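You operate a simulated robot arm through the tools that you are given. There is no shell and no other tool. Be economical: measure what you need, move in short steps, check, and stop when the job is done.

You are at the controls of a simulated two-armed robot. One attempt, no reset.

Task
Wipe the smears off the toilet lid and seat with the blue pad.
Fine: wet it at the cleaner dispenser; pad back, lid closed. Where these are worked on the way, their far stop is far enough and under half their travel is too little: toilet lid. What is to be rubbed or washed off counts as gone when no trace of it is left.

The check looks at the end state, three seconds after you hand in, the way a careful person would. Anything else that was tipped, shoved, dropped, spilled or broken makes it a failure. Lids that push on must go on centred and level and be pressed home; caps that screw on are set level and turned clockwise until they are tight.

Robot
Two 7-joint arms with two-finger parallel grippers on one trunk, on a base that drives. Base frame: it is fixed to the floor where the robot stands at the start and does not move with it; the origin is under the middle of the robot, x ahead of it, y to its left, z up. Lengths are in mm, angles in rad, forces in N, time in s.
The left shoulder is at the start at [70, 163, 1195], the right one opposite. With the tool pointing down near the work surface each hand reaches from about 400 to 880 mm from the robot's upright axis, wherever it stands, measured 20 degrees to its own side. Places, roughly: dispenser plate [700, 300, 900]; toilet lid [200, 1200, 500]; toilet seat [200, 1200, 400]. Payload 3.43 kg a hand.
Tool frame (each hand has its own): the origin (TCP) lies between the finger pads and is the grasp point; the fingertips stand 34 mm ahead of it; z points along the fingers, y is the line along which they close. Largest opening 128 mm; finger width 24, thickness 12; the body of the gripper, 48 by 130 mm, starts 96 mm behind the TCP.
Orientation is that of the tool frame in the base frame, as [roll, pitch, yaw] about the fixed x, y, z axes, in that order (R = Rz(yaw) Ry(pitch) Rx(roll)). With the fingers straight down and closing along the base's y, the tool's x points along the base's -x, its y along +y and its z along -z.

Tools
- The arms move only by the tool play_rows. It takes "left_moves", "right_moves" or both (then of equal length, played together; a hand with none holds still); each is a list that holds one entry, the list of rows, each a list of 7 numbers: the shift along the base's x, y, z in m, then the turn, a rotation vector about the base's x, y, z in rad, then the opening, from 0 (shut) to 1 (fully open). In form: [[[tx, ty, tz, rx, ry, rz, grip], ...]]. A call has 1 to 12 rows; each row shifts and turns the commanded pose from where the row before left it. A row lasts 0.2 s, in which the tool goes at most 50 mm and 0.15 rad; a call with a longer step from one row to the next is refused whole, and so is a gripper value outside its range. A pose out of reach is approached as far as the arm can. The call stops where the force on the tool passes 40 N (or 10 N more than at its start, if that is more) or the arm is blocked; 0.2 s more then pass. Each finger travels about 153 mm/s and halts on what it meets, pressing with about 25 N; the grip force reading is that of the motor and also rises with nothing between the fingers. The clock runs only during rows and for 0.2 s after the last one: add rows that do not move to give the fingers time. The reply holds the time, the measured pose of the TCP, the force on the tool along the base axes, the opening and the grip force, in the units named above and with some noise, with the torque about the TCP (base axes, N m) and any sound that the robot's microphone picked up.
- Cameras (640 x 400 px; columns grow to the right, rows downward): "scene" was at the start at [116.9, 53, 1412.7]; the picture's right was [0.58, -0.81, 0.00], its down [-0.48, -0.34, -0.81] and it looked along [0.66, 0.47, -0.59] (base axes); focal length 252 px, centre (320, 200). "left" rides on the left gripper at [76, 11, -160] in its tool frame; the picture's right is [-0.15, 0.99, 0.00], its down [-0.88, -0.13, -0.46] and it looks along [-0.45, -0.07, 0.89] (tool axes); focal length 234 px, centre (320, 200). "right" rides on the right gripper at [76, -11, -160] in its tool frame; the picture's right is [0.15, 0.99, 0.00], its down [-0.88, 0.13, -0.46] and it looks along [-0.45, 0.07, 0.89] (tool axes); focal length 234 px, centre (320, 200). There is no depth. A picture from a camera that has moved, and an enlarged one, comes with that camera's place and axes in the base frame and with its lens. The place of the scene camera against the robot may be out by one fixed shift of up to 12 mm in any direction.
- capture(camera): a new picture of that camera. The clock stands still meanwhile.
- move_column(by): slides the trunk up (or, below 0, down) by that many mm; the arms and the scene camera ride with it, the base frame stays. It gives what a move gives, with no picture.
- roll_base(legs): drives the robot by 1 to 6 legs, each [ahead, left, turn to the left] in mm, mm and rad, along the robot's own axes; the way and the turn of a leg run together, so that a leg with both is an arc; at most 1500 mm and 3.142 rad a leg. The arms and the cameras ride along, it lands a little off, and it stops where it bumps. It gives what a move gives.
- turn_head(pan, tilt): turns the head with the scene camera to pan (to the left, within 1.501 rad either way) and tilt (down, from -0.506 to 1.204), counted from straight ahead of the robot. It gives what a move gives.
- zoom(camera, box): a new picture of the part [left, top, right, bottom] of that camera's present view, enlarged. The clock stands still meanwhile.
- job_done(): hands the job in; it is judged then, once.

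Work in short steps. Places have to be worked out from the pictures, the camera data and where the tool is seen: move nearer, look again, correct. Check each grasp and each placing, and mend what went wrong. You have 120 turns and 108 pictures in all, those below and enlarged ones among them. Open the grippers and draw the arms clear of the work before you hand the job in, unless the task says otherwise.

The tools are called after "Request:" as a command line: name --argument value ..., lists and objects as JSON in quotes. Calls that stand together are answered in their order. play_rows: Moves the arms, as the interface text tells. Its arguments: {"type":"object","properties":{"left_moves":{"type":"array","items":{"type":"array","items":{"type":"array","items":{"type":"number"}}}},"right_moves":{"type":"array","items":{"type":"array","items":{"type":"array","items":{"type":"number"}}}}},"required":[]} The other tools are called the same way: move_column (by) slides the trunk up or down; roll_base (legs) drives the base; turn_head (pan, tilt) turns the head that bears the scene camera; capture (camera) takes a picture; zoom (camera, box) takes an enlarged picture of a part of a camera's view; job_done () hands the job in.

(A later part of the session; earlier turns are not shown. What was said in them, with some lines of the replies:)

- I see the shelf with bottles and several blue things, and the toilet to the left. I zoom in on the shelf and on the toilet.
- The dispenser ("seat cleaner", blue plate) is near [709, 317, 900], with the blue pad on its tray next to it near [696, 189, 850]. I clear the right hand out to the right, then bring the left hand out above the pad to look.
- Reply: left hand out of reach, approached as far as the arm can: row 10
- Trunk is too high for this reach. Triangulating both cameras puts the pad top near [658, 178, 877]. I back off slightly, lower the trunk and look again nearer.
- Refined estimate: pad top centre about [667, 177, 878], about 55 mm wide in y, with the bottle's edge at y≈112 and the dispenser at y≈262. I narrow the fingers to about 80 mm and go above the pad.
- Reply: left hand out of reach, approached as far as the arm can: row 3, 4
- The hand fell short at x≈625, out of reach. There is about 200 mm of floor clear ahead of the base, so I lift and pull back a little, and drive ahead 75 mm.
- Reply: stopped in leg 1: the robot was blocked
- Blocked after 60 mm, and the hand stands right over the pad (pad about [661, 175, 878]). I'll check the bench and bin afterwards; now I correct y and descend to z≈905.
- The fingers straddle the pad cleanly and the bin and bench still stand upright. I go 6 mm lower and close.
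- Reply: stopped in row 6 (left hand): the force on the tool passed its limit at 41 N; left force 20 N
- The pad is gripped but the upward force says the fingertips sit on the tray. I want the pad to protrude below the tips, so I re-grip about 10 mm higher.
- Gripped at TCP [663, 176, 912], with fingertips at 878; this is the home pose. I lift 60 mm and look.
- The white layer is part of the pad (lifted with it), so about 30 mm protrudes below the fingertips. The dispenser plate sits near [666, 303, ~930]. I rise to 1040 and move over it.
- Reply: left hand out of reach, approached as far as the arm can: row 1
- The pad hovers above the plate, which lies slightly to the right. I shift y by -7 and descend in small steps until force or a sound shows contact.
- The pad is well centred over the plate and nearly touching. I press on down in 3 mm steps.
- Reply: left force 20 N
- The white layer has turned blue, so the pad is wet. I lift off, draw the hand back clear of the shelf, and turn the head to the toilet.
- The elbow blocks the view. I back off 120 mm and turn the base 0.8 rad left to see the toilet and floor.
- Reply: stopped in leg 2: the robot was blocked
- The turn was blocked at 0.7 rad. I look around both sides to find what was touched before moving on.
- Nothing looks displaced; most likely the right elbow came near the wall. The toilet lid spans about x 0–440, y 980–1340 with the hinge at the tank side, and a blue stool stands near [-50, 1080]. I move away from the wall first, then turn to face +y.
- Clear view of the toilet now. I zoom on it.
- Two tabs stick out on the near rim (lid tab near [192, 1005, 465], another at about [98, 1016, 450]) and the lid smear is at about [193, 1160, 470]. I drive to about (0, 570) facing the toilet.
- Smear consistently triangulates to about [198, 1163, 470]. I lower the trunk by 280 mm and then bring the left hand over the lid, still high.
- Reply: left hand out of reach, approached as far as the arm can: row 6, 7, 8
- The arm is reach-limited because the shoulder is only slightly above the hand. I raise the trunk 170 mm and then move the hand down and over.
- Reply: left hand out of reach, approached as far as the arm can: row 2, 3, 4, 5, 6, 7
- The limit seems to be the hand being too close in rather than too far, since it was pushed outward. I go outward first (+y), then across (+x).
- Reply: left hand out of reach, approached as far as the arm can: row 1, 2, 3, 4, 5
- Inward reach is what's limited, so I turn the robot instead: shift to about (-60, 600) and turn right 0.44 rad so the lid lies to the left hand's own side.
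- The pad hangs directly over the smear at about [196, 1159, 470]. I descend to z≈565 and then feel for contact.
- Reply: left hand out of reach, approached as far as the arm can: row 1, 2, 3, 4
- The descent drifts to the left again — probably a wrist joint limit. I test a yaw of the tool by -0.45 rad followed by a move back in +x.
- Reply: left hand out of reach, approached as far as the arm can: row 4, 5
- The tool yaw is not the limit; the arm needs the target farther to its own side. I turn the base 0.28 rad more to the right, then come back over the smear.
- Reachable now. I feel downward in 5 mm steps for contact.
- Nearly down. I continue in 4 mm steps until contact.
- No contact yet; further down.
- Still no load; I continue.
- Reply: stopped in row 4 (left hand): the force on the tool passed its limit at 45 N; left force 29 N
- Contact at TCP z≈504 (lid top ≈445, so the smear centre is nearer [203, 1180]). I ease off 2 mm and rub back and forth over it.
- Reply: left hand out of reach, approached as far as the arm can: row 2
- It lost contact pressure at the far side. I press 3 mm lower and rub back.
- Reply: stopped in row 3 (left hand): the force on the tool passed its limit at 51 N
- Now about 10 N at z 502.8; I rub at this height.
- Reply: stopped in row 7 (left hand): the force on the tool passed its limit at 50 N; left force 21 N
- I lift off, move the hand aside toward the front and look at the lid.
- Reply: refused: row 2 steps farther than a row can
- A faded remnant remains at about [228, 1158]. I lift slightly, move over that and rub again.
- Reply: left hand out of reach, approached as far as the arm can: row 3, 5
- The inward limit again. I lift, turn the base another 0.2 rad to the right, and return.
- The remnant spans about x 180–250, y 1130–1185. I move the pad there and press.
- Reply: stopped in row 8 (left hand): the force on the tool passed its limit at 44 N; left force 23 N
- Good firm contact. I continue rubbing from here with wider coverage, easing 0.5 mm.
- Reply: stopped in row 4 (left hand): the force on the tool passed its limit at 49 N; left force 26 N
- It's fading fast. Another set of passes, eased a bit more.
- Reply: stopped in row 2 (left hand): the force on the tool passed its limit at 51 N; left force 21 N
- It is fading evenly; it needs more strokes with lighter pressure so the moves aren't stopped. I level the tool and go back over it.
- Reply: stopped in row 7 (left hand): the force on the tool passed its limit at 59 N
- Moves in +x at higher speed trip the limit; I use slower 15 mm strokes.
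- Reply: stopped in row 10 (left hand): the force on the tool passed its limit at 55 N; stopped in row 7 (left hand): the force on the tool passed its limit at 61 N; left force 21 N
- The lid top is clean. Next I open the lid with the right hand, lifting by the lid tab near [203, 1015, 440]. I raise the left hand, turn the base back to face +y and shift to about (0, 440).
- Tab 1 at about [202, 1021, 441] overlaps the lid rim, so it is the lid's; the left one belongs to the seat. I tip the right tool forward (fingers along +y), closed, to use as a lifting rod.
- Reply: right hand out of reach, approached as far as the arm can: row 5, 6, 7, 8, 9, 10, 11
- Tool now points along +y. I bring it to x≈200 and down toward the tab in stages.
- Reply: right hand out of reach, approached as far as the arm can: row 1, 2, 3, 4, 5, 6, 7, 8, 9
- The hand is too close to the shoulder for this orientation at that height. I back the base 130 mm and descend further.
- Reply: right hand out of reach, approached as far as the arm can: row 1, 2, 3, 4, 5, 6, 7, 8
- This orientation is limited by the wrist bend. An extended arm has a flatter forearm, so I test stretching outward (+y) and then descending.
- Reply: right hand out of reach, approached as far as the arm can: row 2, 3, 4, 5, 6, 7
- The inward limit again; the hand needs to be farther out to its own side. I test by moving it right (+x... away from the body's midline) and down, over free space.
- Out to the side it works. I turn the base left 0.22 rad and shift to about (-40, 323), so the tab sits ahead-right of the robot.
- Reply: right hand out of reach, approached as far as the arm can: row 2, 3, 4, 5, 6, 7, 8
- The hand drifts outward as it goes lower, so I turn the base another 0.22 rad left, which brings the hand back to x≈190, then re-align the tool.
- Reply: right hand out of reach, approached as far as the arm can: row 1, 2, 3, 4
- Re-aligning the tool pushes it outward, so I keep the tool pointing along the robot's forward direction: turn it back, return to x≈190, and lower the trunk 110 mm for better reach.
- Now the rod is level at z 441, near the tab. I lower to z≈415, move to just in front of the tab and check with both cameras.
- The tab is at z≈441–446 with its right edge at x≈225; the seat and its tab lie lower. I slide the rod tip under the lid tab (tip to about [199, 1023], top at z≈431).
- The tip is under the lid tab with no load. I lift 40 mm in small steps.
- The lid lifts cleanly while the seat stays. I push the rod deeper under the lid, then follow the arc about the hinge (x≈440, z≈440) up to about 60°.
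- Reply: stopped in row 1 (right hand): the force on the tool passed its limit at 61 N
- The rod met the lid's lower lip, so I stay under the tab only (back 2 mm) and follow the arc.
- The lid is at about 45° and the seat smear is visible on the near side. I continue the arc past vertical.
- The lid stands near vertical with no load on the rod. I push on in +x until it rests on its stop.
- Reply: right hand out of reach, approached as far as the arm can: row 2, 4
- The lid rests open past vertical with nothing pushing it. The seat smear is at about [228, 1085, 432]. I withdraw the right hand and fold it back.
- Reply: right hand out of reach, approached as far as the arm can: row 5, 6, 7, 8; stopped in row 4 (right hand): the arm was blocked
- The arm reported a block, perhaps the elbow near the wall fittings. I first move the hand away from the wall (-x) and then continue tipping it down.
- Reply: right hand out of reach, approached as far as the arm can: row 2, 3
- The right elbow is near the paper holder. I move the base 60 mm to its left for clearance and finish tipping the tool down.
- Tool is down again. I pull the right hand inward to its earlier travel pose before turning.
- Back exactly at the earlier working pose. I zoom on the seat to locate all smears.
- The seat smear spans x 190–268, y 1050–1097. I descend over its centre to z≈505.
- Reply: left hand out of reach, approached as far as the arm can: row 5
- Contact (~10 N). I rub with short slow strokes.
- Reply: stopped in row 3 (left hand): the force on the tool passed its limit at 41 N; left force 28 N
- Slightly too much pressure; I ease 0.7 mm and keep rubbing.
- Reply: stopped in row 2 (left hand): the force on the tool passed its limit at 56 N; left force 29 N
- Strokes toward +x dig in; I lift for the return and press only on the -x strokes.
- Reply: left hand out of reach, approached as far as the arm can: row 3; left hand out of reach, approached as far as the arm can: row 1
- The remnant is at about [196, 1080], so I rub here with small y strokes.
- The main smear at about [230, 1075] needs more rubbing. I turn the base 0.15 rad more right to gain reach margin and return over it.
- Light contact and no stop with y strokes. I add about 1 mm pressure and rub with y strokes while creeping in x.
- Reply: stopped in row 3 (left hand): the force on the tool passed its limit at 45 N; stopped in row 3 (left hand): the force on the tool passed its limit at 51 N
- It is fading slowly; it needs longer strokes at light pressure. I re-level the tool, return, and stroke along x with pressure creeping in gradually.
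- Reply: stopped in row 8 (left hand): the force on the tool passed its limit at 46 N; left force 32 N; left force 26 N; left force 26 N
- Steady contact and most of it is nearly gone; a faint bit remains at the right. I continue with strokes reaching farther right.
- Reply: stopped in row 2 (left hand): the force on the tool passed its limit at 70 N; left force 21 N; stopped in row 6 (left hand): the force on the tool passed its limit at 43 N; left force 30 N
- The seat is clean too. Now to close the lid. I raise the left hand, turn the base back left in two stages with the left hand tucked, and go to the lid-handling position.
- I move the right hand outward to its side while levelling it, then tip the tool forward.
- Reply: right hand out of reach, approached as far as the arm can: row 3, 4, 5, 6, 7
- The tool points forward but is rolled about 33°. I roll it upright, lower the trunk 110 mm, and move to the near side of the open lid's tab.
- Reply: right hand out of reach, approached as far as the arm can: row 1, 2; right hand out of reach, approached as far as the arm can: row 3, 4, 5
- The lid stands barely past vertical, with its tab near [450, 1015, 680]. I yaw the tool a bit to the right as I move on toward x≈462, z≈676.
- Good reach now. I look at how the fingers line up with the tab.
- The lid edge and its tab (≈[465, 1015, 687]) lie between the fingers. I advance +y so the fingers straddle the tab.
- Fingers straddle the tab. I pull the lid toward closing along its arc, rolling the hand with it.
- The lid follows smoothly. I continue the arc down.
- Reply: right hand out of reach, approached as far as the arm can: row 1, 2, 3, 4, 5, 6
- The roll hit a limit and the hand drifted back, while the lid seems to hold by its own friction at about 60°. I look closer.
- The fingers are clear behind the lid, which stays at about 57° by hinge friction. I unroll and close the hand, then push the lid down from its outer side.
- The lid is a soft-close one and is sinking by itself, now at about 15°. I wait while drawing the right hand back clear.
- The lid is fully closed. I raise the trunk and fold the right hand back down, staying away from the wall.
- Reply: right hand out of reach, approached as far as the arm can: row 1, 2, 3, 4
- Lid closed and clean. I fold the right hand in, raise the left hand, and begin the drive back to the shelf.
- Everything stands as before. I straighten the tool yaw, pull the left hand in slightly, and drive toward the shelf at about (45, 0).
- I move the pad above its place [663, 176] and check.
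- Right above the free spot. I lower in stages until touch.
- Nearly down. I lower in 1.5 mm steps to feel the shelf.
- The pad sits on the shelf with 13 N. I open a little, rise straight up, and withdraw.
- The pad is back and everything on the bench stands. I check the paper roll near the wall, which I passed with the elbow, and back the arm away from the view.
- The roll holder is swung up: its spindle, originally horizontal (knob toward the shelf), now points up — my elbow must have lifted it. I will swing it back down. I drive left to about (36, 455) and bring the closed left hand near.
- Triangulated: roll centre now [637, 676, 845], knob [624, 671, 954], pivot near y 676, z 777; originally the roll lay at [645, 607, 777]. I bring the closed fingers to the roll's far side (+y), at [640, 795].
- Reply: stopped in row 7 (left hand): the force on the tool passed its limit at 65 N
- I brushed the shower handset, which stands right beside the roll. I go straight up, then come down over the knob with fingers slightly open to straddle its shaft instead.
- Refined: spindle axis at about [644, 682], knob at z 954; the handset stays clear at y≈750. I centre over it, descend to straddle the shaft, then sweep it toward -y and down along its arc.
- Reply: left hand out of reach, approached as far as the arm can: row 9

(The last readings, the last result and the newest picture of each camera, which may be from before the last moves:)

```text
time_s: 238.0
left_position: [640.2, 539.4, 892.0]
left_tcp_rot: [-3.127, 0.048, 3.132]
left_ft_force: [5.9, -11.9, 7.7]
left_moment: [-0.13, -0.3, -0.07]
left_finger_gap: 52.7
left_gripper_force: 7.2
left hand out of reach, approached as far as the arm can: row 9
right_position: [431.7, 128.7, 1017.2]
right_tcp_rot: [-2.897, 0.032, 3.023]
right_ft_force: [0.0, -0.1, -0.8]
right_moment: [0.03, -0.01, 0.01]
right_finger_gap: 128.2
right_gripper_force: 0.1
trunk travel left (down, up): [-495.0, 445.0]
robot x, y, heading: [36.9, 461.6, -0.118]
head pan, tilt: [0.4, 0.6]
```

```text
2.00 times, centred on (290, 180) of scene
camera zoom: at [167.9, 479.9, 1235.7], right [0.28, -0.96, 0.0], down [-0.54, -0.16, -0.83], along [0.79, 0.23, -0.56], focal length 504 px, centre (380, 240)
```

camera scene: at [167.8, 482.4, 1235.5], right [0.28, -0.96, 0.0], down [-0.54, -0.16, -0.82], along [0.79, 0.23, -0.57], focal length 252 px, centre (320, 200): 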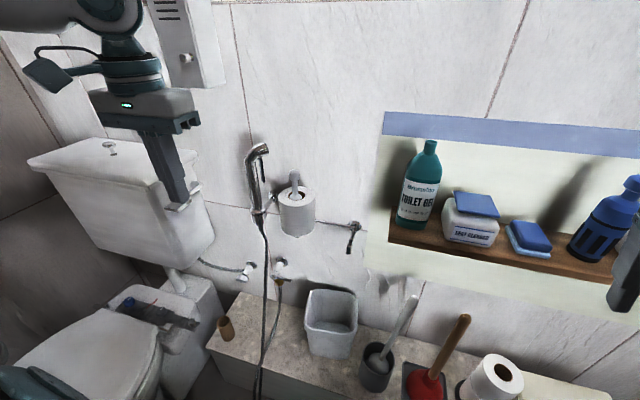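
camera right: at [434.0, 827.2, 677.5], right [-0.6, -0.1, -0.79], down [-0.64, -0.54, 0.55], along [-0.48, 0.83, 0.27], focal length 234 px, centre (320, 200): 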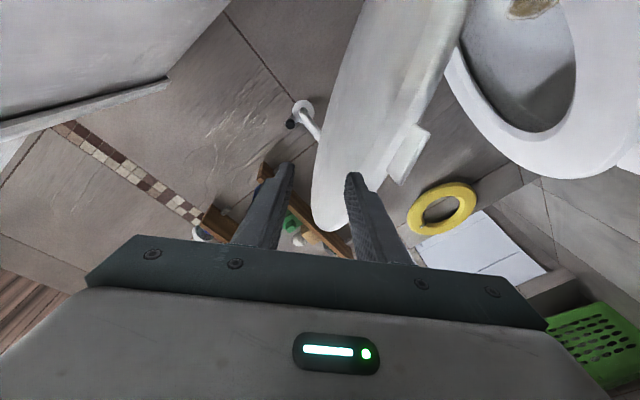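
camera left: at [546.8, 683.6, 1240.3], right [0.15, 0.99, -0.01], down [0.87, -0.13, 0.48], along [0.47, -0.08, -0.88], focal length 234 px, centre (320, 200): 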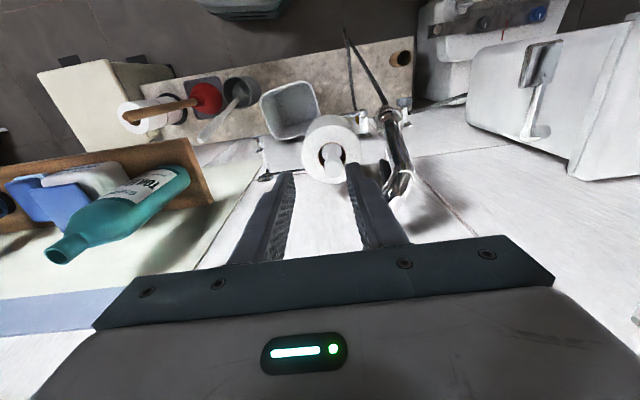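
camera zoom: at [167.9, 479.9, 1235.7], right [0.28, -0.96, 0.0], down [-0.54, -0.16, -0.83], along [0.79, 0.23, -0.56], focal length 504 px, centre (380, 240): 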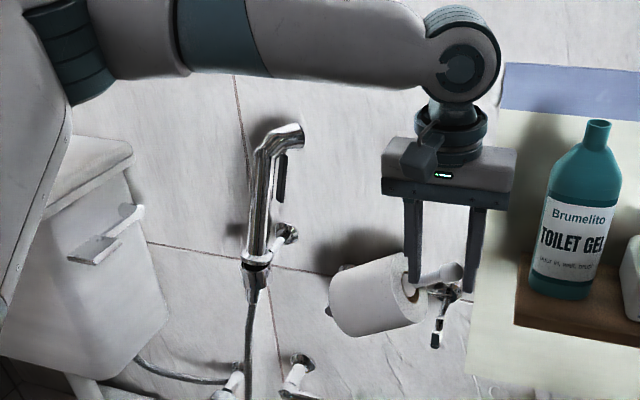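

The holder swung down to about 65°. I lift, close the fingers, and press the roll's outer end down the rest of the way from above.

Request:
play_rows --left_moves '[[[0, 0.004, 0.04, 0, 0, 0, 0.4], [0, 0, 0.04, 0, 0, 0, 0.3], [0, 0.025, 0.01, 0, -0.04, 0, 0], [0, 0.025, 0, 0, 0, 0, 0], [0, 0, -0.035, 0, 0, 0, 0], [0, 0, -0.03, 0, 0, 0, 0], [0, 0, -0.02, 0, 0, 0, 0], [0, 0, -0.015, 0, 0, 0, 0], [0, 0, -0.012, 0, 0, 0, 0], [0, 0, -0.008, 0, 0, 0, 0]]]'

Request:
zoom --camera "scene" --box '[210, 80, 370, 280]'

```text
time_s: 240.2
left_position: [640.1, 595.8, 861.1]
left_tcp_rot: [-3.132, 0.081, 3.137]
left_ft_force: [0.4, -0.7, -0.5]
left_moment: [0.01, 0.01, -0.01]
left_finger_gap: 0.0
left_gripper_force: 24.5
right_position: [433.2, 132.0, 1017.3]
right_tcp_rot: [-2.893, 0.031, 3.023]
right_ft_force: [-0.7, 0.6, 0.5]
right_moment: [0.0, -0.02, -0.02]
right_finger_gap: 128.1
right_gripper_force: 0.1
trunk travel left (down, up): [-495.0, 445.0]
robot x, y, heading: [37.7, 460.5, -0.112]
head pan, tilt: [0.4, 0.6]
```

```text
2.00 times, centred on (290, 180) of scene
camera zoom: at [168.2, 482.3, 1235.5], right [0.28, -0.96, 0.0], down [-0.54, -0.16, -0.82], along [0.79, 0.23, -0.57], focal length 504 px, centre (380, 240)
```

zoom: 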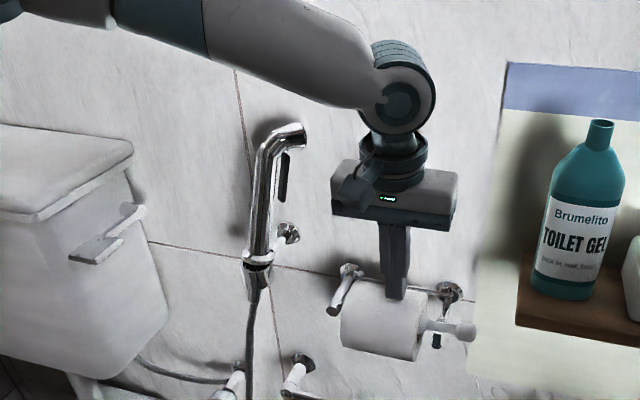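

The roll lies horizontal again with the knob toward the shelf. I withdraw up and back, opening the gripper, and take one last look.

Request:
play_rows --left_moves '[[[0, 0, 0.04, 0, 0, 0, 0], [0, 0, 0.045, 0, 0, 0, 0], [0, 0, 0.045, 0, 0, 0, 0], [-0.045, 0, 0, 0, 0, 0, 0], [-0.045, 0, 0, 0, 0, 0, 0.3], [-0.045, 0, 0, 0, 0, 0, 0.6], [-0.045, 0, 0, 0, 0, 0, 1], [-0.04, 0, 0, 0, 0, 0, 1], [0, 0, 0, 0, 0, 0, 1]]]'

Request:
turn_head --pan 0.65 --tilt 0.65

Request:
capture --camera "scene"

```text
time_s: 242.2
left_position: [420.0, 596.2, 989.6]
left_tcp_rot: [-3.134, 0.082, 3.135]
left_ft_force: [-0.7, 0.0, 0.6]
left_moment: [-0.01, 0.0, -0.04]
left_finger_gap: 128.2
left_gripper_force: 0.0
right_position: [432.5, 131.6, 1017.9]
right_tcp_rot: [-2.892, 0.029, 3.025]
right_ft_force: [0.6, -0.1, 0.4]
right_moment: [0.0, 0.04, 0.03]
right_finger_gap: 128.0
right_gripper_force: 0.0
trunk travel left (down, up): [-495.0, 445.0]
robot x, y, heading: [32.4, 465.1, -0.115]
head pan, tilt: [0.4, 0.6]
```

```text
time_s: 243.0
left_position: [420.5, 596.1, 990.9]
left_tcp_rot: [-3.135, 0.081, 3.134]
left_ft_force: [0.3, -0.4, -0.1]
left_moment: [0.02, -0.01, 0.01]
left_finger_gap: 128.2
left_gripper_force: 0.0
right_position: [431.7, 131.2, 1019.0]
right_tcp_rot: [-2.894, 0.032, 3.025]
right_ft_force: [-0.4, -0.7, -0.5]
right_moment: [0.02, -0.02, 0.01]
right_finger_gap: 128.1
right_gripper_force: 0.2
trunk travel left (down, up): [-495.0, 445.0]
robot x, y, heading: [33.8, 463.4, -0.116]
head pan, tilt: [0.649, 0.649]
```

```text
3 pictures are left
camera scene: at [157.8, 501.6, 1231.3], right [0.51, -0.86, 0.0], down [-0.52, -0.31, -0.8], along [0.69, 0.4, -0.6], focal length 252 px, centre (320, 200)
```

scene: 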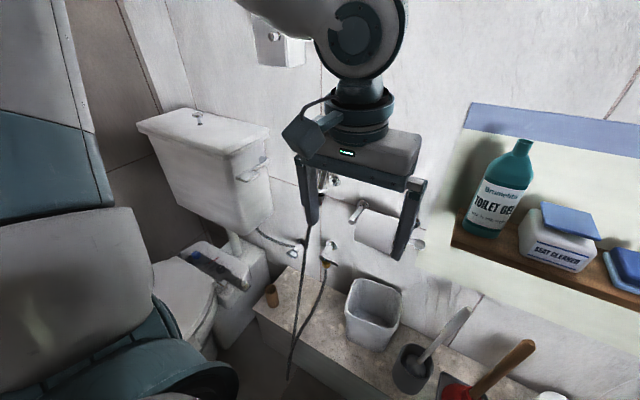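

The lid is closed, the pad is back on the shelf, the roll is down again, and both grippers are open and clear. I hand in.

Request:
job_done

```text
The job is handed in.
```

I wiped the lid and seat until no smear showed, using the pad wetted at the cleaner dispenser. The pad is back in its place on the shelf and the lid is closed.

On the way my right arm knocked the toilet-paper holder up from its usual position. I swung it back down, and it looks level again. The left hand also pressed against the shower handset once (about 65 N); I saw no change in it afterwards.
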